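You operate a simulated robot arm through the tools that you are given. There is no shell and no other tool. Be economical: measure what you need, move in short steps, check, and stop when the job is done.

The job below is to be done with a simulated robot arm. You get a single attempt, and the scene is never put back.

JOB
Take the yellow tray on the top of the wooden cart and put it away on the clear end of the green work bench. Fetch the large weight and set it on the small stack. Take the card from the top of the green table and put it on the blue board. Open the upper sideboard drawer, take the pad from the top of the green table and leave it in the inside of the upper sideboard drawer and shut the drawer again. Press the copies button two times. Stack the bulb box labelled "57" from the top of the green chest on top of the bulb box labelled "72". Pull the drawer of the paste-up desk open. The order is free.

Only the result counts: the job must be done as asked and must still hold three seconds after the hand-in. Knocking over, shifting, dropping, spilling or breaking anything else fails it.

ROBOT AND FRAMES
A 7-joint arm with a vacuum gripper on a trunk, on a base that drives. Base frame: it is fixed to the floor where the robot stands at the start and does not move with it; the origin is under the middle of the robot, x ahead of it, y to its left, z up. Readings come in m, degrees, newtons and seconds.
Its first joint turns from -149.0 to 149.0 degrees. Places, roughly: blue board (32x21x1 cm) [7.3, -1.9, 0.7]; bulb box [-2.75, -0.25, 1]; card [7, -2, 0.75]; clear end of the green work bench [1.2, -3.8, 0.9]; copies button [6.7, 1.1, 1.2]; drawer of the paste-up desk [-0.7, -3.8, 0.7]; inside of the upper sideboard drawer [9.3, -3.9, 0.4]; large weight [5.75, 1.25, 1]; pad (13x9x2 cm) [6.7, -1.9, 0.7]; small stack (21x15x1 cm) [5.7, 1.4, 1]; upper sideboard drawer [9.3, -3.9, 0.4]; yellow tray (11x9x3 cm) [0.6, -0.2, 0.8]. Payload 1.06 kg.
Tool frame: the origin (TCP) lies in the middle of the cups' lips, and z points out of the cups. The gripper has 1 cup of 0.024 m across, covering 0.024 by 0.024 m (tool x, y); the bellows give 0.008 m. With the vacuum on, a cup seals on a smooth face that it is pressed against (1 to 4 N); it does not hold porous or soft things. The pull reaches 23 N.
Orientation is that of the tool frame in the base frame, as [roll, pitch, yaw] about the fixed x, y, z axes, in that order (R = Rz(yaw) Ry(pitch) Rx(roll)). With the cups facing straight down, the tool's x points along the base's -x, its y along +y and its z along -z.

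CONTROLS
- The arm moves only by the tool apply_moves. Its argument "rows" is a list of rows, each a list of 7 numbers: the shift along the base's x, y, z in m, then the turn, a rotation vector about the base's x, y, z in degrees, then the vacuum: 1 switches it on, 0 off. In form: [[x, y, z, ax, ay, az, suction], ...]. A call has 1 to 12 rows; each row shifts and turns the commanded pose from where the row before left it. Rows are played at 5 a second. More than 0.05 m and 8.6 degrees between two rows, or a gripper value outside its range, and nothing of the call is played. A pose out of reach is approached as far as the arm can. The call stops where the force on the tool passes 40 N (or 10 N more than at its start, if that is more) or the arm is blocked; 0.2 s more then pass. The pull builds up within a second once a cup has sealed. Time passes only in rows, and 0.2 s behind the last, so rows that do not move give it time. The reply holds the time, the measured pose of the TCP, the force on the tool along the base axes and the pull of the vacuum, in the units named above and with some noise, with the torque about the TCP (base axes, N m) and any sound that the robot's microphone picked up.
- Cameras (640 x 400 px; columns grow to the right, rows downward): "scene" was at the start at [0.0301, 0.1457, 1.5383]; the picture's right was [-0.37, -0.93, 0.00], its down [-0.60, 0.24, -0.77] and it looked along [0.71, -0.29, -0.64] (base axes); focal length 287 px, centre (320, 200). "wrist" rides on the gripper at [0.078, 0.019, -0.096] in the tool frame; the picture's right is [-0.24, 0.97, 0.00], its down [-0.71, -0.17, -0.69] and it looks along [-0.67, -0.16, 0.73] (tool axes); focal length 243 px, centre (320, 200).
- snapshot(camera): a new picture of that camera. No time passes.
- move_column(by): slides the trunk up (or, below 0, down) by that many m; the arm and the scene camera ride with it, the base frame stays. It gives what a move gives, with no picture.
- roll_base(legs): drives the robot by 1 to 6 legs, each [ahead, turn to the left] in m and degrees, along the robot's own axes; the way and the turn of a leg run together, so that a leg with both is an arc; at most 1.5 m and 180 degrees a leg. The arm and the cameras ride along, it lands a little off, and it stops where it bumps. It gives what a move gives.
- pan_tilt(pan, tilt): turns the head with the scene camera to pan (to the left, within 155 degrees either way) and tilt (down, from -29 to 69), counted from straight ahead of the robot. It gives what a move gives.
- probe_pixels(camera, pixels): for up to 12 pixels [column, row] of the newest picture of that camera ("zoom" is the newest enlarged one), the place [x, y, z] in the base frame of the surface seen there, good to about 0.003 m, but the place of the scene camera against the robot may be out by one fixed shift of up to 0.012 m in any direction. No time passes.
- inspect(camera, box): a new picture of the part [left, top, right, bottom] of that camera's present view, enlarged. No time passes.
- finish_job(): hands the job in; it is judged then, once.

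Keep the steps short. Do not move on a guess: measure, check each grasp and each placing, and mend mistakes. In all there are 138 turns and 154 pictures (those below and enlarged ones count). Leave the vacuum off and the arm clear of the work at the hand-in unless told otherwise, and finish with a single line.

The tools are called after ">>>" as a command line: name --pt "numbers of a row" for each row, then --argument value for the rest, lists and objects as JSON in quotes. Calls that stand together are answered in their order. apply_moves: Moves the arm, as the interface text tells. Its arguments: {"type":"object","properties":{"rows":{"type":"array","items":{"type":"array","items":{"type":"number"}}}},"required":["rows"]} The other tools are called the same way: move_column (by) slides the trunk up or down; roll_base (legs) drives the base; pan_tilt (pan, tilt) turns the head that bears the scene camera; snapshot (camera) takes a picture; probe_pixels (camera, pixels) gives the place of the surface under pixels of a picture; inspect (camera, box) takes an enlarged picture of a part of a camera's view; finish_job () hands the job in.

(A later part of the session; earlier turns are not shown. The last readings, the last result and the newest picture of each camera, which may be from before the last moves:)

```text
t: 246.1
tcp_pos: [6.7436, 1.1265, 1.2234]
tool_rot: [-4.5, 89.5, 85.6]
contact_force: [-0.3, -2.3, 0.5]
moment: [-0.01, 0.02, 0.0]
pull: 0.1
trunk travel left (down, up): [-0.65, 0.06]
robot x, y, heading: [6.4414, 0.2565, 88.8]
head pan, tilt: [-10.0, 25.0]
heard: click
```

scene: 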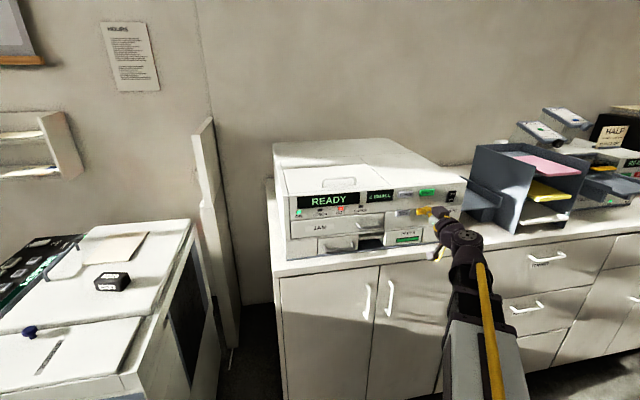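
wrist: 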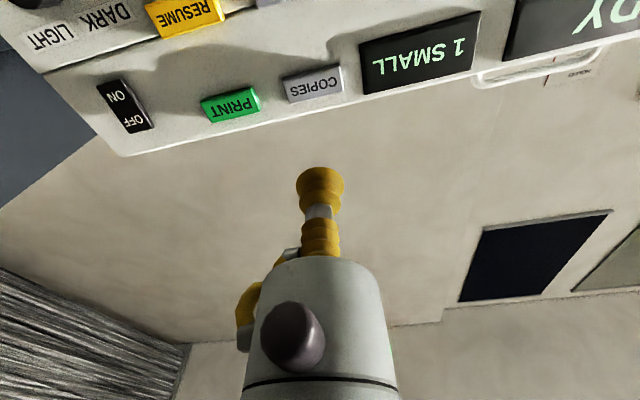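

Click. Backing straight out and checking the display.

>>> apply_moves --pt "0 -0.01 0 0 0 0 0" --pt "0 -0.03 0 0 0 0 0" --pt "0 -0.04 0 0 0 0 0" --pt "0 -0.04 0 0 0 0 0" --pt "0 0 0 0 0 0 0"

>>> inspect --camera "scene" --box '[270, 140, 480, 260]'

```text
t: 247.3
tcp_pos: [6.7429, 1.0062, 1.2227]
tool_rot: [-4.4, 89.5, 85.7]
contact_force: [0.6, 0.0, -0.1]
moment: [-0.02, -0.03, 0.0]
pull: 0.0
trunk travel left (down, up): [-0.65, 0.06]
robot x, y, heading: [6.4439, 0.2548, 88.7]
head pan, tilt: [-10.0, 25.0]
```

```text
3.05 times, centred on (375, 200) of scene
```

zoom: 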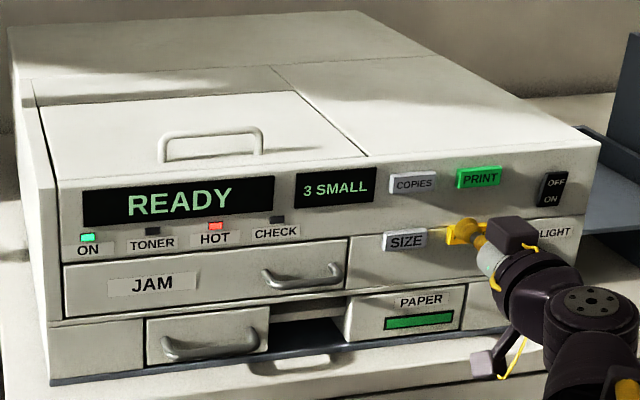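

"3 SMALL": two presses done. Tilting the tool down again and driving to (6.05,0.48) for the weight.

>>> apply_moves --pt "0 -0.01 0 -8.2 0 0 0" --pt "0 -0.01 0 -8.2 0 0 0" --pt "0 -0.01 0 -8.2 0 0 0" --pt "0 -0.01 0 -8.2 0 0 0" --pt "0 -0.01 0 -8.2 0 0 0" --pt "0 -0.01 0 -8.2 0 0 0" --pt "0 -0.01 0 -8.2 0 0 0" --pt "0 -0.01 0 -8.2 0 0 0" --pt "0 0 0 -8.2 0 0 0" --pt "0 0 0 -8.2 0 0 0" --pt "0 0 0.02 -8 0 0 0" --pt "0 0 0.02 0 0 0 0"

>>> roll_base --legs '[[0, 61.6], [0.45, 0], [0, -15]]'

>>> snapshot --camera "wrist"

>>> snapshot --camera "scene"

```text
t: 249.9
tcp_pos: [6.7425, 0.9262, 1.2621]
tool_rot: [180.0, 0.6, -90.0]
contact_force: [4.2, 12.1, -24.0]
moment: [0.45, -0.1, 0.06]
pull: 0.0
trunk travel left (down, up): [-0.65, 0.06]
robot x, y, heading: [6.4358, 0.254, 88.8]
head pan, tilt: [-10.0, 25.0]
```

```text
t: 251.8
tcp_pos: [6.4168, 0.9913, 1.2626]
tool_rot: [-180.0, 0.8, -63.8]
contact_force: [-1.0, 3.3, -5.4]
moment: [0.11, -0.01, 0.0]
pull: 0.0
trunk travel left (down, up): [-0.65, 0.06]
robot x, y, heading: [6.441, 0.2593, 114.5]
head pan, tilt: [-10.0, 25.0]
stopped in leg 1: the robot was blocked; the commanded pose is now the measured one
```

```text
89 pictures are left
```

wrist: 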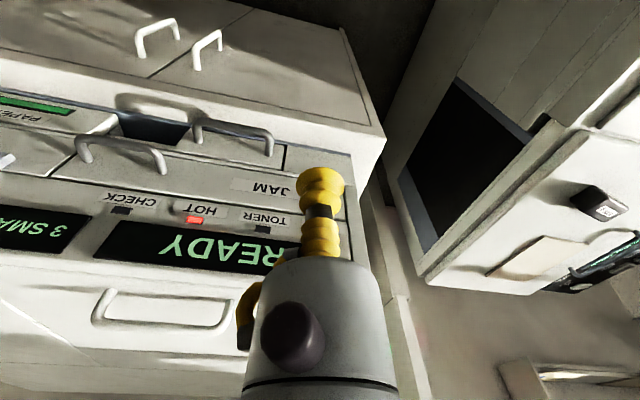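

```text
88 pictures are left
```

scene: 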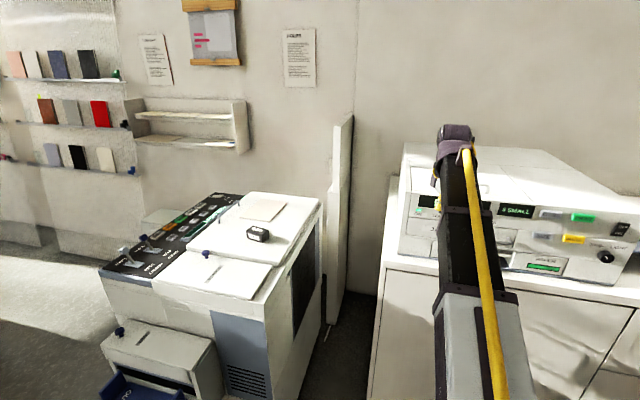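

Residual downward force suggests the gripper folds against the arm itself when high and close in. I lower the tool slightly and check the force.

>>> apply_moves --pt "0 0 -0.015 0 0 0 0" --pt "0 0 -0.015 0 0 0 0" --pt "0 0 -0.015 0 0 0 0" --pt "0 0 0 0 0 0 0"

>>> inspect --camera "scene" --box '[380, 100, 540, 220]'

```text
t: 252.8
tcp_pos: [6.4152, 0.9903, 1.2182]
tool_rot: [179.9, 0.7, -63.8]
contact_force: [0.1, 0.7, -0.1]
moment: [0.02, -0.01, 0.0]
pull: 0.0
trunk travel left (down, up): [-0.65, 0.06]
robot x, y, heading: [6.4396, 0.2532, 115.1]
head pan, tilt: [-10.0, 25.0]
```

```text
3.33 times, centred on (460, 160) of scene
```

zoom: 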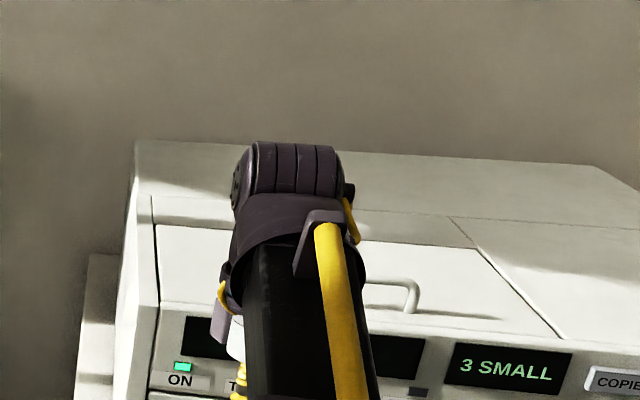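

Force is gone. Continuing the turn and drive.

>>> roll_base --legs '[[0, 35.5], [0.45, 0], [0, -12]]'

>>> pan_tilt --pan -10 --tilt 38

>>> snapshot --camera "wrist"

>>> snapshot --camera "scene"

```text
t: 253.5
tcp_pos: [6.4146, 0.9908, 1.2179]
tool_rot: [-180.0, 0.7, -63.8]
contact_force: [-0.8, -0.6, 0.2]
moment: [0.0, 0.03, -0.01]
pull: 0.1
trunk travel left (down, up): [-0.65, 0.06]
robot x, y, heading: [6.4356, 0.2513, 114.5]
head pan, tilt: [-10.0, 25.0]
stopped in leg 1: the robot was blocked; the commanded pose is now the measured one
```

```text
t: 254.2
tcp_pos: [6.4147, 0.9904, 1.2191]
tool_rot: [-180.0, 0.7, -63.8]
contact_force: [0.0, -0.4, 0.0]
moment: [-0.01, -0.02, -0.02]
pull: 0.0
trunk travel left (down, up): [-0.65, 0.06]
robot x, y, heading: [6.4362, 0.2566, 114.7]
head pan, tilt: [-10.0, 38.0]
```

```text
86 pictures are left
```

wrist: 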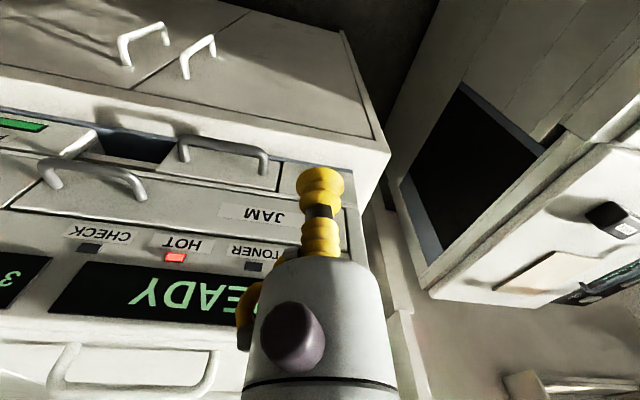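

```text
85 pictures are left
```

scene: 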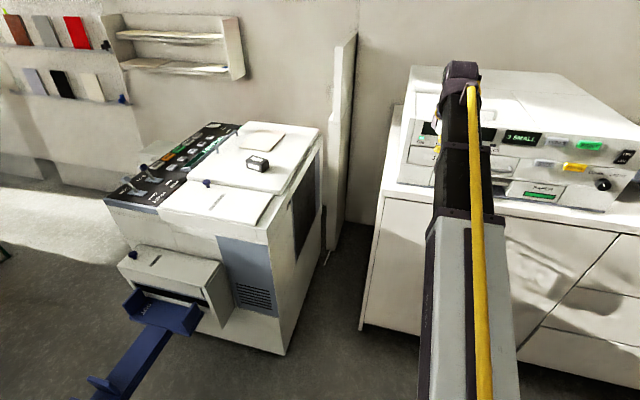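

The base is blocked on turning. I look to the right and rear for what touches.

>>> pan_tilt --pan -110 --tilt 50

>>> snapshot --camera "scene"

>>> pan_tilt --pan 110 --tilt 50

>>> snapshot --camera "scene"

```text
t: 256.0
tcp_pos: [6.4139, 0.9903, 1.2165]
tool_rot: [-180.0, 0.7, -63.9]
contact_force: [-0.1, 0.3, 0.3]
moment: [-0.01, 0.0, 0.0]
pull: 0.1
trunk travel left (down, up): [-0.65, 0.06]
robot x, y, heading: [6.4411, 0.2589, 114.9]
head pan, tilt: [-110.0, 50.0]
```

```text
84 pictures are left
```

scene: 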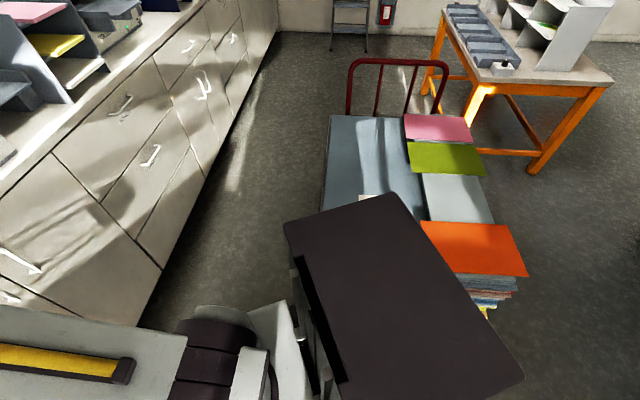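

```text
t: 259.1
tcp_pos: [6.4145, 0.9902, 1.2181]
tool_rot: [-180.0, 0.7, -63.7]
contact_force: [0.1, -0.4, -0.4]
moment: [-0.01, 0.02, 0.04]
pull: 0.0
trunk travel left (down, up): [-0.65, 0.06]
robot x, y, heading: [6.4398, 0.2557, 114.6]
head pan, tilt: [110.0, 50.0]
```

```text
83 pictures are left
```

scene: 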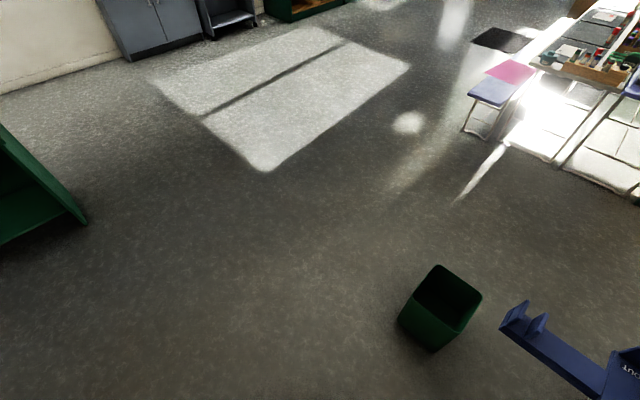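

The robot's rear housing meets the pallet cart. I measure its extent and the cart, then turn back a little.

>>> roll_base --legs '[[0, -8]]'

>>> pan_tilt --pan -110 --tilt 50

>>> snapshot --camera "scene"

>>> probe_pixels --camera "scene" --pixels '[[330, 115], [325, 200], [520, 270], [490, 310], [405, 115], [420, 222], [290, 225], [395, 195], [520, 375], [350, 100], [300, 300]]'

```text
t: 260.2
tcp_pos: [6.5185, 0.9864, 1.2177]
tool_rot: [-179.9, 0.8, -71.9]
contact_force: [0.1, -0.1, -0.2]
moment: [0.02, -0.02, 0.0]
pull: 0.0
trunk travel left (down, up): [-0.65, 0.06]
robot x, y, heading: [6.4404, 0.2563, 106.7]
head pan, tilt: [110.0, 50.0]
```

```text
t: 263.3
tcp_pos: [6.5182, 0.9866, 1.218]
tool_rot: [-180.0, 0.8, -71.9]
contact_force: [-0.1, 0.1, 0.4]
moment: [-0.01, 0.0, 0.01]
pull: 0.0
trunk travel left (down, up): [-0.65, 0.06]
robot x, y, heading: [6.4406, 0.2559, 106.7]
head pan, tilt: [-110.0, 50.0]
```

```text
82 pictures are left
```

scene: 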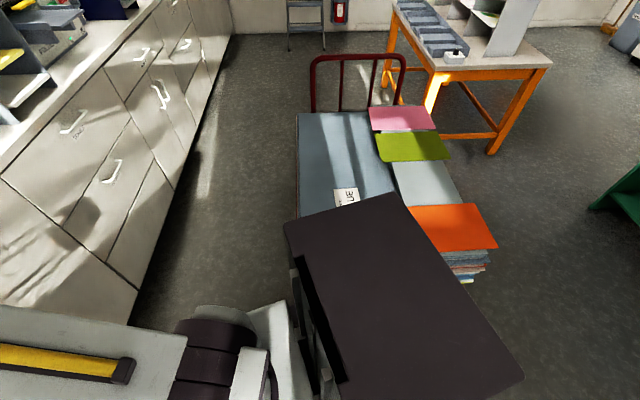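

```text
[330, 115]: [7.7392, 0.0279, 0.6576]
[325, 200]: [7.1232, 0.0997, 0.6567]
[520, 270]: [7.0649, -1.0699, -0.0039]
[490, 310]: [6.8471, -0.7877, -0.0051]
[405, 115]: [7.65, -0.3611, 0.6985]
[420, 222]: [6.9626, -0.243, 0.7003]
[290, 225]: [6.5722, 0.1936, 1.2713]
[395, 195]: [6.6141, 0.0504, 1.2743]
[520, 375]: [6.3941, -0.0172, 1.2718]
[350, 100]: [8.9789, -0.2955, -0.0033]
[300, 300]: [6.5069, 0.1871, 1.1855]
```

Base corners need ~0.43 m. I retrace: turn right, reverse the way I came to (6.09,-0.52), then face north.

>>> roll_base --legs '[[0, -41.2], [-0.85, 0], [0, 27]]'

>>> pan_tilt --pan -60 --tilt 30

>>> snapshot --camera "scene"

```text
t: 271.1
tcp_pos: [6.3471, 0.1635, 1.2167]
tool_rot: [180.0, 0.7, -87.3]
contact_force: [-0.4, 0.5, 0.7]
moment: [-0.01, 0.04, -0.01]
pull: 0.2
trunk travel left (down, up): [-0.65, 0.06]
robot x, y, heading: [6.0747, -0.5219, 91.2]
head pan, tilt: [-110.0, 50.0]
```

```text
t: 272.3
tcp_pos: [6.3468, 0.1626, 1.2175]
tool_rot: [-180.0, 0.7, -87.2]
contact_force: [0.3, 0.0, 0.0]
moment: [0.02, -0.03, 0.02]
pull: 0.1
trunk travel left (down, up): [-0.65, 0.06]
robot x, y, heading: [6.0721, -0.5242, 91.6]
head pan, tilt: [-60.0, 30.0]
```

```text
81 pictures are left
```

scene: 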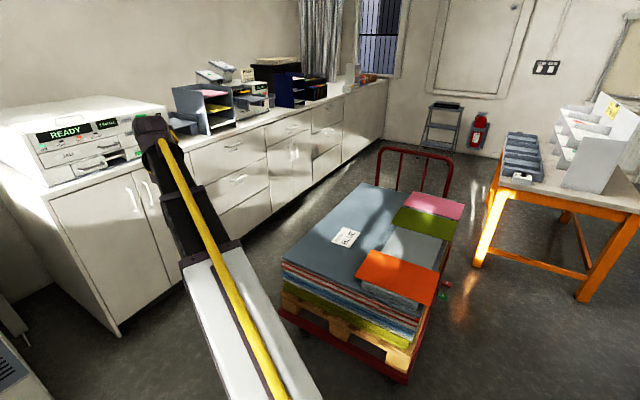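

Cart stands in line as before. Swinging the arm left at moderate speed, keeping radius ≥0.72.

>>> probe_pixels --camera "scene" --pixels '[[280, 308], [400, 378], [283, 268], [385, 185], [450, 215]]'

>>> apply_moves --pt "-0.035 0.02 0 0 0 0 0" --pt "-0.035 0.02 0 0 0 0 0" --pt "-0.035 0.01 0 0 0 0 0" --pt "-0.04 0 0 0 0 0 0" --pt "-0.04 0 0 0 0 0 0" --pt "-0.04 0 0 0 0 0 0" --pt "-0.04 0 0 0 0 0 0" --pt "-0.04 0 0 0 0 0 0" --pt "-0.04 0 0 0 0 0 0" --pt "-0.04 0 0 0 0 0 0" --pt "-0.04 -0.01 0 0 0 0 0" --pt "-0.04 -0.01 0 0 0 0 0"

```text
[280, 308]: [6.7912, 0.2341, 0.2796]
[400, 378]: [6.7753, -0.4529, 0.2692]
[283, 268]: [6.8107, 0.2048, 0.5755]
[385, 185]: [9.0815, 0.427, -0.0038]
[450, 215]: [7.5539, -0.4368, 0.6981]
```

```text
t: 274.9
tcp_pos: [5.8786, 0.1932, 1.2177]
tool_rot: [-180.0, 0.7, -87.2]
contact_force: [0.5, 1.0, 0.3]
moment: [0.04, 0.0, 0.03]
pull: 0.0
trunk travel left (down, up): [-0.65, 0.06]
robot x, y, heading: [6.0737, -0.5212, 91.0]
head pan, tilt: [-60.0, 30.0]
```

Cart aligned at x≈6.78. Driving north 1.0 m to reach the weight.

>>> roll_base --legs '[[0.98, 0]]'

>>> pan_tilt --pan 15 --tilt 38

>>> snapshot --camera "scene"

>>> snapshot --camera "wrist"

```text
t: 280.0
tcp_pos: [5.8712, 1.1777, 1.2166]
tool_rot: [180.0, 0.7, -87.9]
contact_force: [0.4, -0.5, 0.8]
moment: [-0.03, 0.02, -0.04]
pull: 0.0
trunk travel left (down, up): [-0.65, 0.06]
robot x, y, heading: [6.0564, 0.4645, 90.3]
head pan, tilt: [-60.0, 30.0]
```

```text
t: 281.5
tcp_pos: [5.8701, 1.1768, 1.2181]
tool_rot: [180.0, 0.6, -87.8]
contact_force: [0.3, 0.0, 0.2]
moment: [0.01, -0.01, 0.01]
pull: 0.0
trunk travel left (down, up): [-0.65, 0.06]
robot x, y, heading: [6.0603, 0.4627, 90.8]
head pan, tilt: [15.0, 38.0]
```

```text
80 pictures are left
```

scene: 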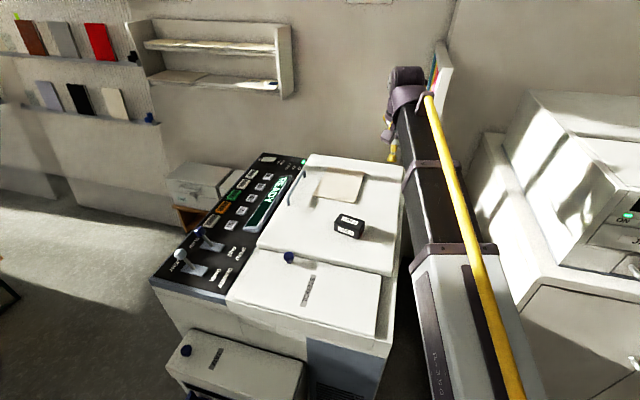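

```text
79 pictures are left
```

wrist: 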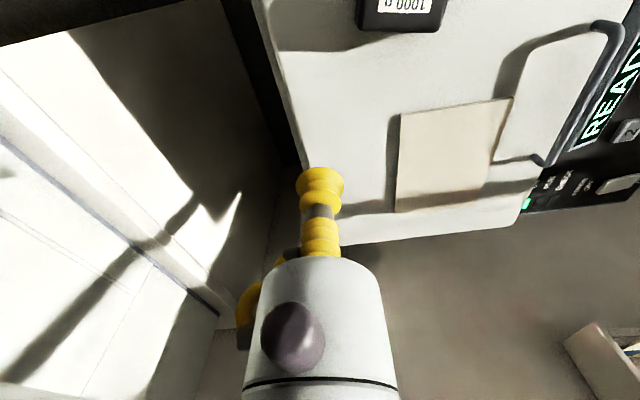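

>>> probe_pixels --camera "wrist" --pixels '[[403, 20], [362, 25], [440, 28], [405, 8], [445, 5], [400, 118], [512, 100], [488, 185], [398, 208], [450, 155]]'

>>> inspect --camera "scene" --box '[270, 150, 430, 250]'

>>> probe_pixels --camera "scene" --pixels '[[348, 220], [338, 217], [357, 232], [362, 222], [343, 215], [335, 232], [318, 172], [358, 177], [355, 201], [313, 195]]'

```text
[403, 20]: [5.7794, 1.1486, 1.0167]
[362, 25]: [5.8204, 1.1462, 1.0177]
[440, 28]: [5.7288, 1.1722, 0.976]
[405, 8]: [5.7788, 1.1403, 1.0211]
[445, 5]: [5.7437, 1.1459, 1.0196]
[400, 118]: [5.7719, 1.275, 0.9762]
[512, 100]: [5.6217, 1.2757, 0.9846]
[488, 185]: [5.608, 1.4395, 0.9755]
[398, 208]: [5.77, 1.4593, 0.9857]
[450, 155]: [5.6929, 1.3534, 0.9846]
```

```text
4.00 times, centred on (350, 200) of scene
```

zoom: 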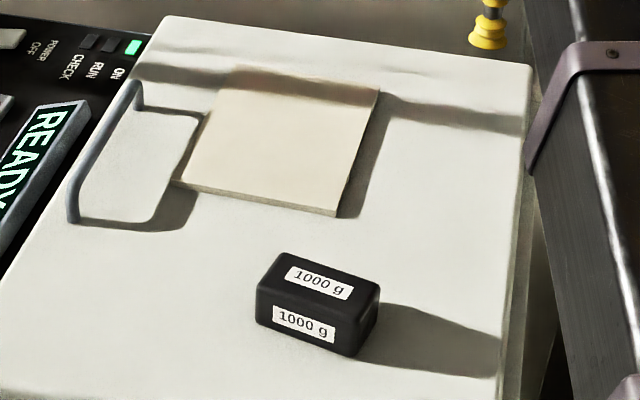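

```text
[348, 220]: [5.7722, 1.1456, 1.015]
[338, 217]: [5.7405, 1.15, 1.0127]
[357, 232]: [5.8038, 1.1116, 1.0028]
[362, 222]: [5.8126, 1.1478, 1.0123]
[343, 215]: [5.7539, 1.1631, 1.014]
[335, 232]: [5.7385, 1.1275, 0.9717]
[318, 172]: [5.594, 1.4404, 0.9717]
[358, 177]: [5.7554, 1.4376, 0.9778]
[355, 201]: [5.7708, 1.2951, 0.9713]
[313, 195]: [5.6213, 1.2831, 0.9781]
```

Weight top centre ≈(5.780,1.143,1.018); stack centre ≈(5.693,1.366,0.985). Moving over the weight and lowering to 5 cm above.

>>> apply_moves --pt "-0.03 -0.011 0 0 0 0 0" --pt "-0.03 -0.011 0 0 0 0 0" --pt "-0.03 -0.012 0 0 0 0 0" --pt "0 0 -0.04 0 0 0 0" --pt "0 0 -0.04 0 0 0 0" --pt "0 0 -0.04 0 0 0 0" --pt "0 0 -0.03 0 0 0 0" --pt "0 0 0 0 0 0 0"

>>> snapshot --camera "wrist"

```text
t: 283.3
tcp_pos: [5.7813, 1.1449, 1.0677]
tool_rot: [-180.0, 0.6, -87.8]
contact_force: [-0.7, -0.5, 0.0]
moment: [0.0, -0.02, -0.01]
pull: 0.1
trunk travel left (down, up): [-0.65, 0.06]
robot x, y, heading: [6.0585, 0.4625, 90.7]
head pan, tilt: [15.0, 38.0]
```

```text
77 pictures are left
```

wrist: 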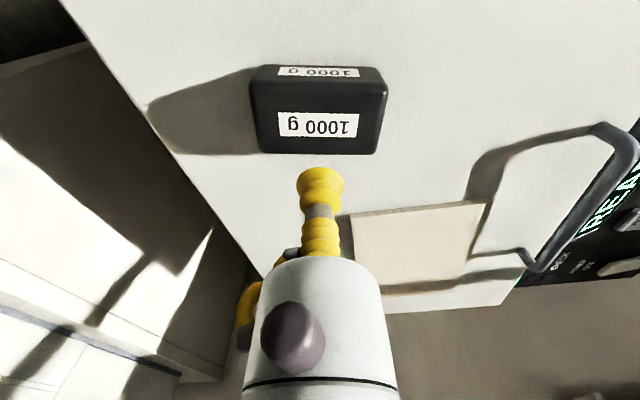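

>>> probe_pixels --camera "wrist" --pixels '[[258, 92], [380, 95], [374, 146], [266, 147], [319, 122], [319, 140]]'

```text
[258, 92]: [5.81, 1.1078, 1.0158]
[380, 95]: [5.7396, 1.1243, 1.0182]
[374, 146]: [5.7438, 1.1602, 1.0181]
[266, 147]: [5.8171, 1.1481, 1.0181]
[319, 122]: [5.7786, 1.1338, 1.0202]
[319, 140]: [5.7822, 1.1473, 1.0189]
```

Centre (5.778,1.135). Small correction and descend with vacuum.

>>> apply_moves --pt "-0.003 -0.01 -0.02 0 0 0 1" --pt "0 0 -0.018 0 0 0 1" --pt "0 0 -0.008 0 0 0 1" --pt "0 0 -0.004 0 0 0 1" --pt "0 0 -0.001 0 0 0 1" --pt "0 0 0 0 0 0 1" --pt "0 0 0 0 0 0 1" --pt "0 0 0 0 0 0 1"

```text
t: 285.1
tcp_pos: [5.7781, 1.1333, 1.0155]
tool_rot: [180.0, 0.7, -87.8]
contact_force: [-2.4, 6.3, 9.6]
moment: [-0.1, -0.02, 0.01]
pull: 22.4
trunk travel left (down, up): [-0.65, 0.06]
robot x, y, heading: [6.0568, 0.4627, 90.9]
head pan, tilt: [15.0, 38.0]
```

Sealed. Lifting slowly 7 cm and checking the hold.

>>> apply_moves --pt "0 0 0.004 0 0 0 1" --pt "0 0 0.006 0 0 0 1" --pt "0 0 0.01 0 0 0 1" --pt "0 0 0.015 0 0 0 1" --pt "0 0 0.015 0 0 0 1" --pt "0 0 0.02 0 0 0 1" --pt "0 0 0 0 0 0 1"

>>> snapshot --camera "wrist"

```text
t: 286.7
tcp_pos: [5.7788, 1.1348, 1.087]
tool_rot: [-179.9, 0.6, -87.8]
contact_force: [-0.4, -0.5, -9.5]
moment: [-0.03, 0.04, -0.02]
pull: 23.0
trunk travel left (down, up): [-0.65, 0.06]
robot x, y, heading: [6.0589, 0.4575, 90.6]
head pan, tilt: [15.0, 38.0]
```

```text
76 pictures are left
```

wrist: 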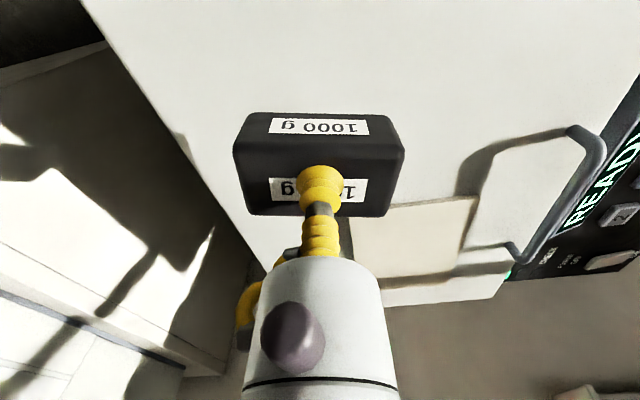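

Held (9.5 N load). Carrying gently over the stack.

>>> apply_moves --pt "-0.0105 0.0275 0 0 0 0 1" --pt "-0.0105 0.0275 0 0 0 0 1" --pt "-0.0105 0.0275 0 0 0 0 1" --pt "-0.0105 0.0275 0 0 0 0 1" --pt "-0.0105 0.0275 0 0 0 0 1" --pt "-0.0105 0.0275 0 0 0 0 1" --pt "-0.0105 0.0275 0 0 0 0 1" --pt "-0.0105 0.0275 0 0 0 0 1" --pt "0 0 0 0 0 0 1" --pt "0 0 0 0 0 0 1"

>>> inspect --camera "scene" --box '[270, 130, 430, 250]'

```text
t: 288.9
tcp_pos: [5.6923, 1.3538, 1.0846]
tool_rot: [-180.0, 0.7, -87.8]
contact_force: [0.2, -0.2, -9.9]
moment: [-0.06, 0.06, -0.01]
pull: 23.2
trunk travel left (down, up): [-0.65, 0.06]
robot x, y, heading: [6.0589, 0.4596, 90.9]
head pan, tilt: [15.0, 38.0]
```

```text
3.33 times, centred on (350, 190) of scene
```

zoom: 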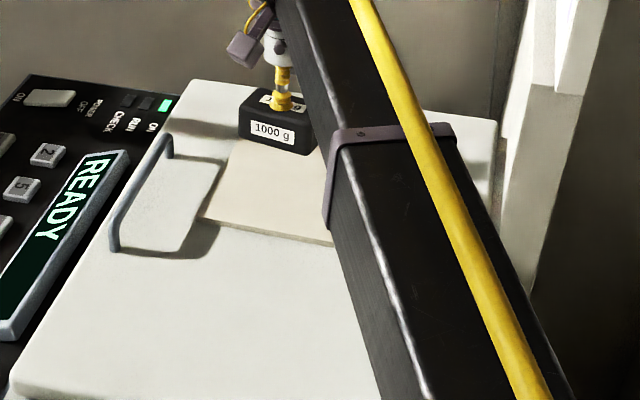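

Over the stack. Lowering.

>>> apply_moves --pt "0 0 -0.02 0 0 0 1" --pt "0 0 -0.02 0 0 0 1" --pt "0 0 -0.01 0 0 0 1" --pt "0 0 -0.005 0 0 0 1" --pt "0 0 -0.003 0 0 0 1" --pt "0 0 -0.002 0 0 0 1" --pt "0 0 0 0 0 0 1"

```text
t: 290.5
tcp_pos: [5.6933, 1.354, 1.0262]
tool_rot: [-180.0, 0.7, -87.9]
contact_force: [-0.6, 1.0, -3.3]
moment: [-0.06, 0.0, -0.01]
pull: 22.8
trunk travel left (down, up): [-0.65, 0.06]
robot x, y, heading: [6.0594, 0.4597, 90.6]
head pan, tilt: [15.0, 38.0]
```

Load is partly taken up. 3 mm more, release, rise.

>>> apply_moves --pt "0 0 -0.002 0 0 0 1" --pt "0 0 -0.001 0 0 0 1" --pt "0 0 0 0 0 0 0" --pt "0 0 0 0 0 0 0" --pt "0 0 0 0 0 0 0" --pt "0 0 0 0 0 0 0" --pt "0 0 0.01 0 0 0 0" --pt "0 0 0.03 0 0 0 0" --pt "0 0 0.04 0 0 0 0" --pt "0 0 0.04 0 0 0 0" --pt "0 -0.03 0.04 0 0 0 0" --pt "0.02 -0.04 0.02 0 0 0 0"

>>> inspect --camera "scene" --box '[270, 130, 430, 250]'

>>> snapshot --camera "wrist"

```text
t: 293.1
tcp_pos: [5.7143, 1.2809, 1.2042]
tool_rot: [-180.0, 0.7, -87.9]
contact_force: [0.1, -1.1, 0.1]
moment: [0.02, 0.0, 0.0]
pull: 0.1
trunk travel left (down, up): [-0.65, 0.06]
robot x, y, heading: [6.0548, 0.4616, 90.5]
head pan, tilt: [15.0, 38.0]
```

```text
3.33 times, centred on (350, 190) of scene
```

zoom: 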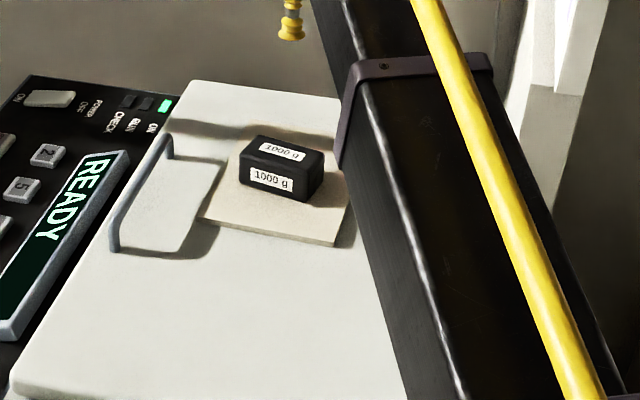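

```text
73 pictures are left
```

wrist: 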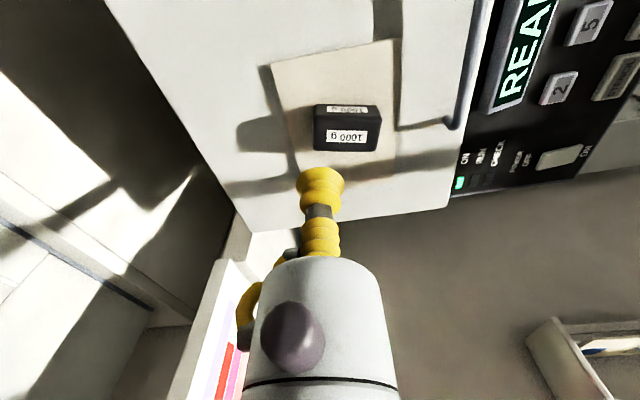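

Weight sits on the stack. Backing out and turning toward the green table.

>>> roll_base --legs '[[-1.1, 0], [0, -150]]'

>>> pan_tilt --pan 10 --tilt 30

>>> snapshot --camera "scene"

```text
t: 304.8
tcp_pos: [6.7796, -1.1663, 1.2026]
tool_rot: [-179.9, 0.6, 122.7]
contact_force: [0.1, 0.6, 0.4]
moment: [0.03, -0.03, -0.01]
pull: 0.2
trunk travel left (down, up): [-0.65, 0.06]
robot x, y, heading: [6.0641, -0.6319, -58.8]
head pan, tilt: [15.0, 38.0]
```

```text
t: 305.5
tcp_pos: [6.778, -1.1666, 1.2022]
tool_rot: [-180.0, 0.6, 122.7]
contact_force: [-0.6, 0.4, 0.0]
moment: [0.01, -0.03, -0.01]
pull: 0.1
trunk travel left (down, up): [-0.65, 0.06]
robot x, y, heading: [6.0678, -0.6311, -58.8]
head pan, tilt: [10.0, 30.0]
```

```text
72 pictures are left
```

scene: 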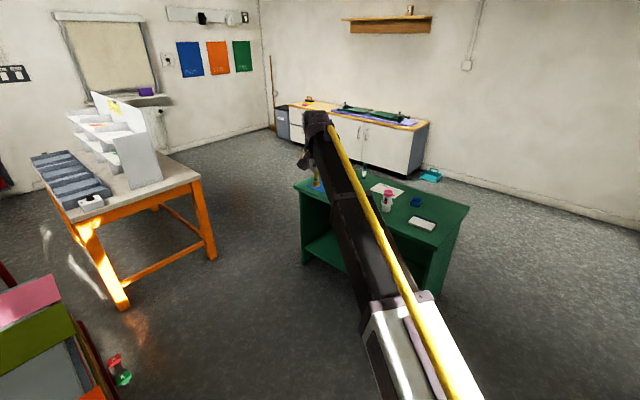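

>>> inspect --camera "scene" --box '[280, 150, 480, 290]'

>>> probe_pixels --camera "scene" --pixels '[[297, 185], [468, 208], [442, 245], [380, 175], [423, 223], [385, 190], [388, 200], [416, 203], [318, 185], [340, 130], [418, 145], [430, 175]]'

```text
2.86 times, centred on (380, 220) of scene
```

zoom: 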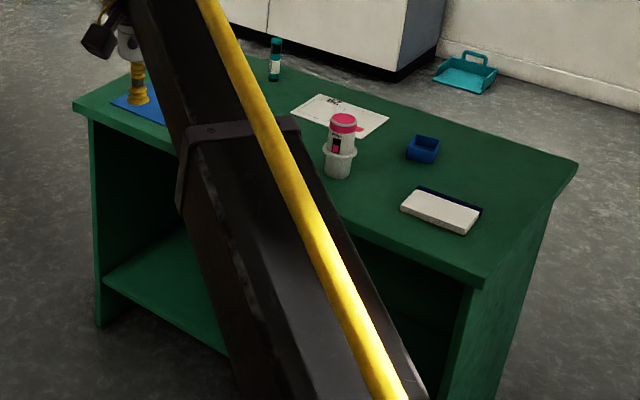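

```text
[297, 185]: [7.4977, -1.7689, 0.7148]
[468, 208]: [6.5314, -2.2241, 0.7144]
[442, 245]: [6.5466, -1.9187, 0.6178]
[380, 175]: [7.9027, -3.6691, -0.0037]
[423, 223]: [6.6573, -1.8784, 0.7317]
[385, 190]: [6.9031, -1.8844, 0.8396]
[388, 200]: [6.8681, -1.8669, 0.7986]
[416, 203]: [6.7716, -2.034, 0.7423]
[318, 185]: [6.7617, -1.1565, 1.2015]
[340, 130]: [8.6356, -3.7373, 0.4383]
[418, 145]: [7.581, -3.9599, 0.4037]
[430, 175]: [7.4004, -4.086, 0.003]
```

>>> probe_pixels --camera "scene" --pixels '[[122, 305], [212, 257], [78, 222], [200, 180], [118, 375], [110, 395], [305, 262], [440, 295], [365, 188], [340, 186], [370, 170], [290, 130]]'

```text
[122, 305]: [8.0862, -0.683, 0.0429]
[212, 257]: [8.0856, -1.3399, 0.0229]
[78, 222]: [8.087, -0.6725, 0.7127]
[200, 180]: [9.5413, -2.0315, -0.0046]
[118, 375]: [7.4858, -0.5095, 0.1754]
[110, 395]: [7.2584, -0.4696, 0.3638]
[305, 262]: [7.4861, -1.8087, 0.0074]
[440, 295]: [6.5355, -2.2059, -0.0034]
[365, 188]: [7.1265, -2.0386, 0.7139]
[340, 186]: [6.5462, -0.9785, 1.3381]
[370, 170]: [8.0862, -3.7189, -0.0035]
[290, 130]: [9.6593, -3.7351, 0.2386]
```

Clear: orange table at x≥8.09. Driving to (7.0,-1.2) facing the green table.

>>> roll_base --legs '[[0, 27.4], [1.09, 0], [0, -58.6]]'

>>> pan_tilt --pan 0 --tilt 45

>>> snapshot --camera "scene"

>>> snapshot --camera "wrist"

```text
t: 315.1
tcp_pos: [7.3184, -2.0398, 1.2024]
tool_rot: [180.0, 0.7, 90.7]
contact_force: [-0.1, 0.0, -0.1]
moment: [-0.02, -0.02, -0.02]
pull: 0.0
trunk travel left (down, up): [-0.65, 0.06]
robot x, y, heading: [6.9973, -1.2098, -90.8]
head pan, tilt: [10.0, 30.0]
```

```text
t: 315.9
tcp_pos: [7.3191, -2.0392, 1.2011]
tool_rot: [-180.0, 0.7, 90.7]
contact_force: [-0.5, 0.6, 0.3]
moment: [0.02, 0.0, 0.01]
pull: 0.2
trunk travel left (down, up): [-0.65, 0.06]
robot x, y, heading: [6.9974, -1.2103, -90.8]
head pan, tilt: [0.0, 45.0]
```

```text
70 pictures are left
```

scene: 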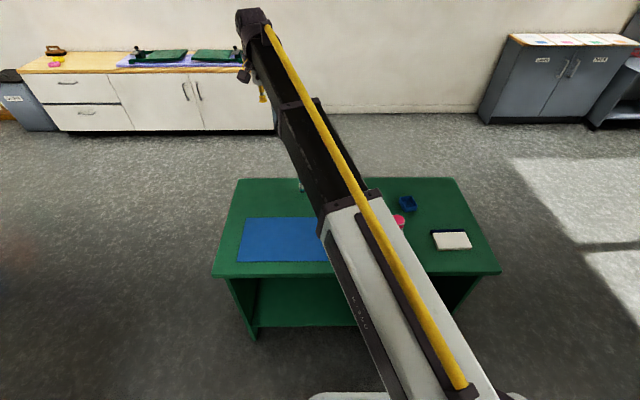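

```text
69 pictures are left
```

wrist: 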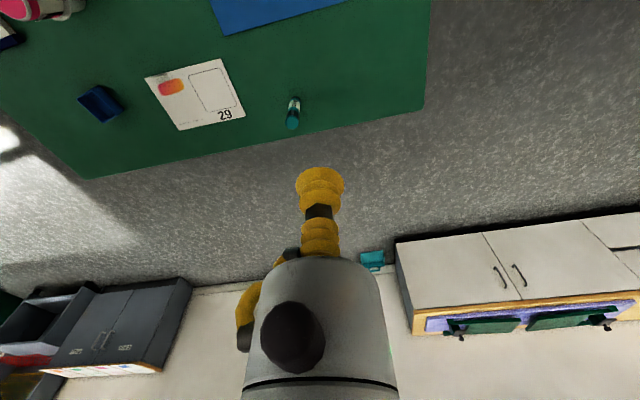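

The card "29" is at wrist (195,95), board at (280,10). Measuring.

>>> probe_pixels --camera "wrist" --pixels '[[150, 80], [218, 62], [241, 114], [183, 127], [196, 95], [228, 33], [342, 5], [293, 112], [100, 102], [60, 100], [330, 60]]'

>>> probe_pixels --camera "scene" --pixels '[[246, 219], [238, 260], [325, 262], [315, 220], [452, 240], [435, 232], [470, 232], [472, 248], [437, 249], [408, 203], [402, 222], [280, 240]]'

```text
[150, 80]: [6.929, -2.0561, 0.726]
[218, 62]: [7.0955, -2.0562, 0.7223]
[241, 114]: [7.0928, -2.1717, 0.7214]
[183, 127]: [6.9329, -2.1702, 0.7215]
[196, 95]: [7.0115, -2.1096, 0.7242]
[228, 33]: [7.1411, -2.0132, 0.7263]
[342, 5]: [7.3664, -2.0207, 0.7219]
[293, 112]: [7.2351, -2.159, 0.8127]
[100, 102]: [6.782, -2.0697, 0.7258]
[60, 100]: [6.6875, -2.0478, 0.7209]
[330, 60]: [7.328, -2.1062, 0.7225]
```

```text
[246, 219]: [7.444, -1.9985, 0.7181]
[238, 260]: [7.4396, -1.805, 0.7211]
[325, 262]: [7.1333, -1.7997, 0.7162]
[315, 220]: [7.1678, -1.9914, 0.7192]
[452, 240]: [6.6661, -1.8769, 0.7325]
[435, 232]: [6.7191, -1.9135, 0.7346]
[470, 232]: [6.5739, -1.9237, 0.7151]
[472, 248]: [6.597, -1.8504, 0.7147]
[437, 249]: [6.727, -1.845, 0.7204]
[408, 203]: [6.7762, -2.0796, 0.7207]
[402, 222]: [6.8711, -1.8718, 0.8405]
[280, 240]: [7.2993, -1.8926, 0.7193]
```

Card centre ≈(7.012,-2.114), z≈0.722; board centre ≈(7.293,-1.91). Moving over the card and lowering the trunk 0.14 m.

>>> apply_moves --pt "-0.0384 -0.0094 0 0 0 0 0" --pt "-0.0384 -0.0094 0 0 0 0 0" --pt "-0.0384 -0.0094 0 0 0 0 0" --pt "-0.0384 -0.0094 0 0 0 0 0" --pt "-0.0384 -0.0094 0 0 0 0 0" --pt "-0.0384 -0.0094 0 0 0 0 0" --pt "-0.0384 -0.0094 0 0 0 0 0" --pt "-0.0384 -0.0094 -0.03 0 0 0 0" --pt "0 0 -0.04 0 0 0 0" --pt "0 0 -0.04 0 0 0 0"

>>> move_column --by -0.14

>>> snapshot --camera "wrist"

>>> snapshot --camera "scene"

```text
t: 318.1
tcp_pos: [7.0138, -2.1134, 1.0931]
tool_rot: [180.0, 0.7, 90.8]
contact_force: [0.6, 0.4, -0.3]
moment: [0.0, 0.01, 0.0]
pull: 0.1
trunk travel left (down, up): [-0.65, 0.06]
robot x, y, heading: [6.9914, -1.2146, -90.6]
head pan, tilt: [0.0, 45.0]
```

```text
t: 319.7
tcp_pos: [7.0137, -2.113, 0.953]
tool_rot: [-180.0, 0.7, 90.8]
contact_force: [0.0, 0.6, 0.4]
moment: [-0.03, 0.0, -0.03]
pull: 0.1
trunk travel left (down, up): [-0.51, 0.2]
robot x, y, heading: [6.9977, -1.2074, -90.6]
head pan, tilt: [0.0, 45.0]
```

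```text
68 pictures are left
```

wrist: 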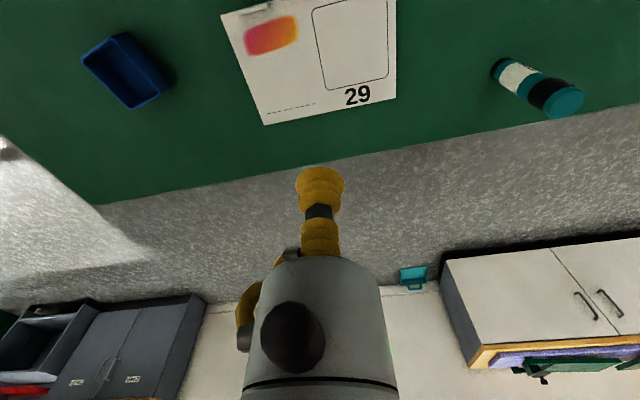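

```text
67 pictures are left
```

scene: 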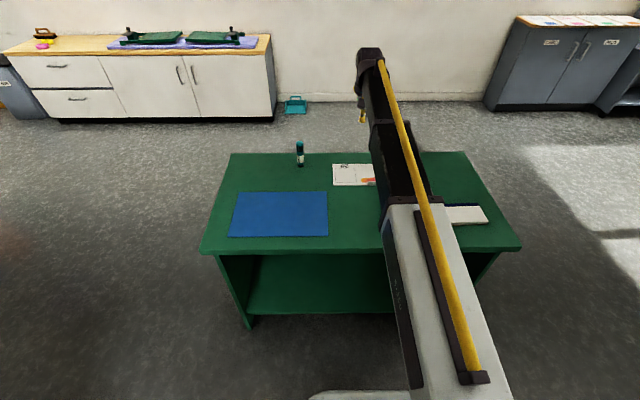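

>>> inspect --camera "wrist" --box '[200, 0, 420, 140]'

>>> probe_pixels --camera "wrist" --pixels '[[226, 20], [393, 5], [392, 97], [268, 121], [320, 60], [258, 8], [330, 110], [200, 100], [520, 130]]'

>>> probe_pixels --camera "scene" --pixels '[[238, 194], [229, 235], [326, 234], [326, 193], [300, 150], [334, 165], [334, 185], [300, 166]]'

```text
2.86 times, centred on (310, 70) of wrist
```

zoom: 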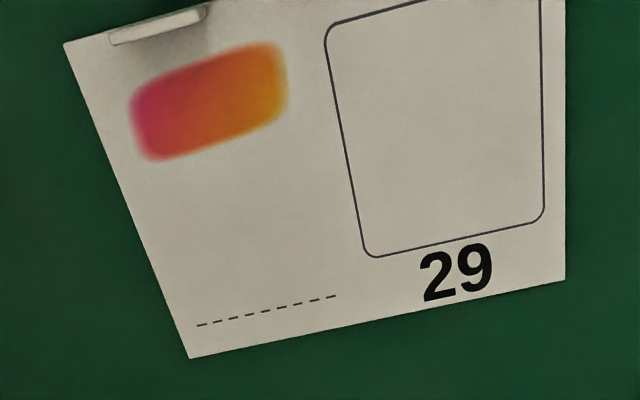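

```text
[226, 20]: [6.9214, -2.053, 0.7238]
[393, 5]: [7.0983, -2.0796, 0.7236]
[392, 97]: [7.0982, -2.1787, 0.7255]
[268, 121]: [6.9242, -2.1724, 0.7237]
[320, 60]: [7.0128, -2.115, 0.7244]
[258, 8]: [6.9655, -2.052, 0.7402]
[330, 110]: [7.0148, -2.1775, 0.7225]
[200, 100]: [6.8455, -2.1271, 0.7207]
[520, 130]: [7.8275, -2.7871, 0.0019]
```

```text
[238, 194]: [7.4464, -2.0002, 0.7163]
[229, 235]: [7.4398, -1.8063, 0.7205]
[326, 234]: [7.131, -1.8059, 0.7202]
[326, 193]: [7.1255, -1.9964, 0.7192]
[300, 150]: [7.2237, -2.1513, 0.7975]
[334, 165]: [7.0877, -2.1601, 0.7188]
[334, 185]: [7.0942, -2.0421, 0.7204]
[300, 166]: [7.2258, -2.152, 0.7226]
```

Centred over the card. Descending to z≈0.723 with vacuum.

>>> apply_moves --pt "0 0 -0.045 0 0 0 1" --pt "0 0 -0.045 0 0 0 1" --pt "0 0 -0.045 0 0 0 1" --pt "0 0 -0.045 0 0 0 1" --pt "0 0 -0.03 0 0 0 1" --pt "0 0 -0.012 0 0 0 1" --pt "0 0 -0.006 0 0 0 1" --pt "0 0 -0.003 0 0 0 1" --pt "0 0 0 0 0 0 1" --pt "0 0 0 0 0 0 1" --pt "0 0 0 0 0 0 1"

```text
t: 322.1
tcp_pos: [7.0126, -2.1147, 0.722]
tool_rot: [-180.0, 0.7, 90.7]
contact_force: [-1.2, -2.6, 4.4]
moment: [0.08, 0.0, -0.02]
pull: 23.5
trunk travel left (down, up): [-0.51, 0.2]
robot x, y, heading: [6.9943, -1.2105, -90.6]
head pan, tilt: [0.0, 45.0]
```

Sealed. Lifting 0.16 m and carrying it over the board.

>>> apply_moves --pt "0 0 0.01 0 0 0 1" --pt "0 0 0.03 0 0 0 1" --pt "0 0 0.04 0 0 0 1" --pt "0 0 0.04 0 0 0 1" --pt "0 0 0.04 0 0 0 1" --pt "0.0 0.045 0 0 0 0 1" --pt "0.035 0.035 0 0 0 0 1" --pt "0.04 0.03 0 0 0 0 1" --pt "0.045 0.02 0 0 0 0 1" --pt "0.045 0.02 0 0 0 0 1" --pt "0.045 0.02 0 0 0 0 1" --pt "0.045 0.02 0 0 0 0 1"

>>> apply_moves --pt "0.03 0.014 0 0 0 0 1" --pt "0 0 0 0 0 0 1" --pt "0 0 0 0 0 0 1"

>>> snapshot --camera "scene"

>>> snapshot --camera "wrist"

```text
t: 324.7
tcp_pos: [7.2681, -1.9243, 0.88]
tool_rot: [-180.0, 0.7, 90.7]
contact_force: [-0.8, 0.2, -0.8]
moment: [0.0, 0.04, 0.03]
pull: 22.6
trunk travel left (down, up): [-0.51, 0.2]
robot x, y, heading: [6.993, -1.2128, -90.7]
head pan, tilt: [0.0, 45.0]
```

```text
t: 325.5
tcp_pos: [7.2967, -1.9112, 0.8807]
tool_rot: [180.0, 0.7, 90.7]
contact_force: [-0.4, -0.1, -0.9]
moment: [0.01, -0.02, -0.03]
pull: 22.7
trunk travel left (down, up): [-0.51, 0.2]
robot x, y, heading: [6.9957, -1.2107, -90.7]
head pan, tilt: [0.0, 45.0]
```

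```text
65 pictures are left
```

scene: 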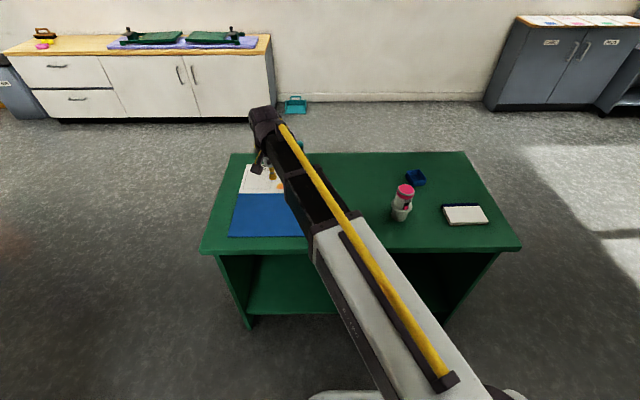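

```text
64 pictures are left
```

wrist: 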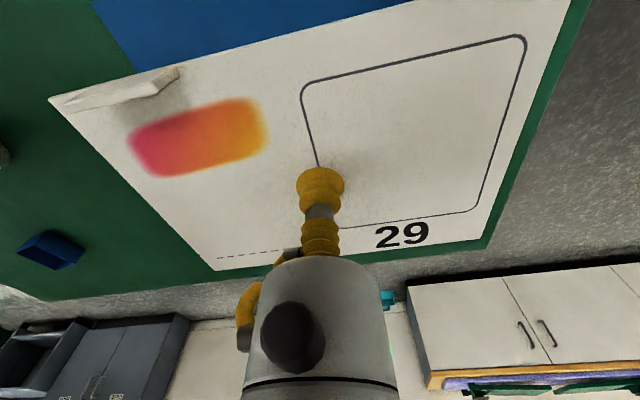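

Over the board centre. Lowering to z≈0.73.

>>> apply_moves --pt "0 0 -0.04 0 0 0 1" --pt "0 0 -0.04 0 0 0 1" --pt "0 0 -0.04 0 0 0 1" --pt "0 0 -0.02 0 0 0 1" --pt "0 0 -0.008 0 0 0 1" --pt "0 0 -0.004 0 0 0 1" --pt "0 0 0 0 0 0 1"

```text
t: 327.1
tcp_pos: [7.2986, -1.9103, 0.73]
tool_rot: [-180.0, 0.8, 90.8]
contact_force: [-0.9, -0.7, -0.5]
moment: [0.01, 0.01, -0.01]
pull: 23.2
trunk travel left (down, up): [-0.51, 0.2]
robot x, y, heading: [6.9925, -1.2067, -90.5]
head pan, tilt: [0.0, 45.0]
```

>>> apply_moves --pt "0 0 -0.003 0 0 0 1" --pt "0 0 -0.002 0 0 0 1" --pt "0 0 0 0 0 0 1"

```text
t: 327.9
tcp_pos: [7.297, -1.9098, 0.7265]
tool_rot: [-179.9, 0.7, 90.8]
contact_force: [-0.6, -2.6, 10.1]
moment: [0.14, 0.0, 0.01]
pull: 22.6
trunk travel left (down, up): [-0.51, 0.2]
robot x, y, heading: [6.9937, -1.211, -90.5]
head pan, tilt: [0.0, 45.0]
```

Contact (10 N). Releasing and rising.

>>> apply_moves --pt "0 0 0.002 0 0 0 0" --pt "0 0 0 0 0 0 0" --pt "0 0 0 0 0 0 0" --pt "0 0 0 0 0 0 0" --pt "0 0 0.01 0 0 0 0" --pt "0 0 0.04 0 0 0 0" --pt "0 0 0.045 0 0 0 0" --pt "0 0 0.045 0 0 0 0" --pt "0 0 0.045 0 0 0 0" --pt "0 0 0.045 0 0 0 0"

>>> snapshot --camera "wrist"

```text
t: 330.1
tcp_pos: [7.2956, -1.9081, 0.9571]
tool_rot: [179.9, 0.7, 90.7]
contact_force: [-0.1, 0.0, -1.0]
moment: [0.0, 0.01, 0.01]
pull: 0.1
trunk travel left (down, up): [-0.51, 0.2]
robot x, y, heading: [6.9936, -1.2112, -90.8]
head pan, tilt: [0.0, 45.0]
```

```text
63 pictures are left
```

wrist: 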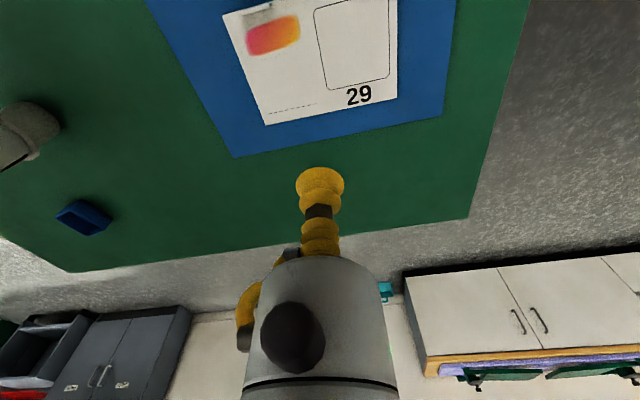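

Card lies on the board. Now the sideboard: measuring the drawer from here.

>>> inspect --camera "scene" --box '[0, 20, 300, 140]'

>>> probe_pixels --camera "scene" --pixels '[[20, 75], [57, 66], [100, 70], [105, 85], [35, 95], [57, 80], [60, 120], [270, 110], [12, 100], [15, 55], [80, 100], [200, 45]]'

```text
2.13 times, centred on (150, 80) of scene
```

zoom: 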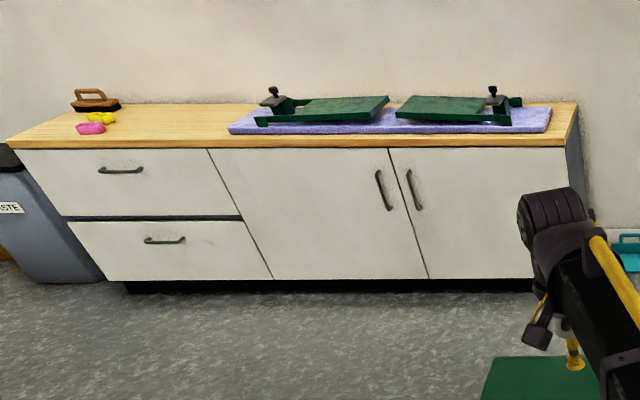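

```text
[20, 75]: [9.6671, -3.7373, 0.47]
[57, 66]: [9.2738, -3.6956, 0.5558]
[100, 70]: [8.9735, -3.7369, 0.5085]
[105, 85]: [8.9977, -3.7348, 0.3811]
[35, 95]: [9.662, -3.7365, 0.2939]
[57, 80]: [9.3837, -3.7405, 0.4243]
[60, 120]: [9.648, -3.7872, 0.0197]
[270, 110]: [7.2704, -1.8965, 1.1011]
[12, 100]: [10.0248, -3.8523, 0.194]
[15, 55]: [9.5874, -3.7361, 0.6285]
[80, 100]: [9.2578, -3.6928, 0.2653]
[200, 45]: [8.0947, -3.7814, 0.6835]
```

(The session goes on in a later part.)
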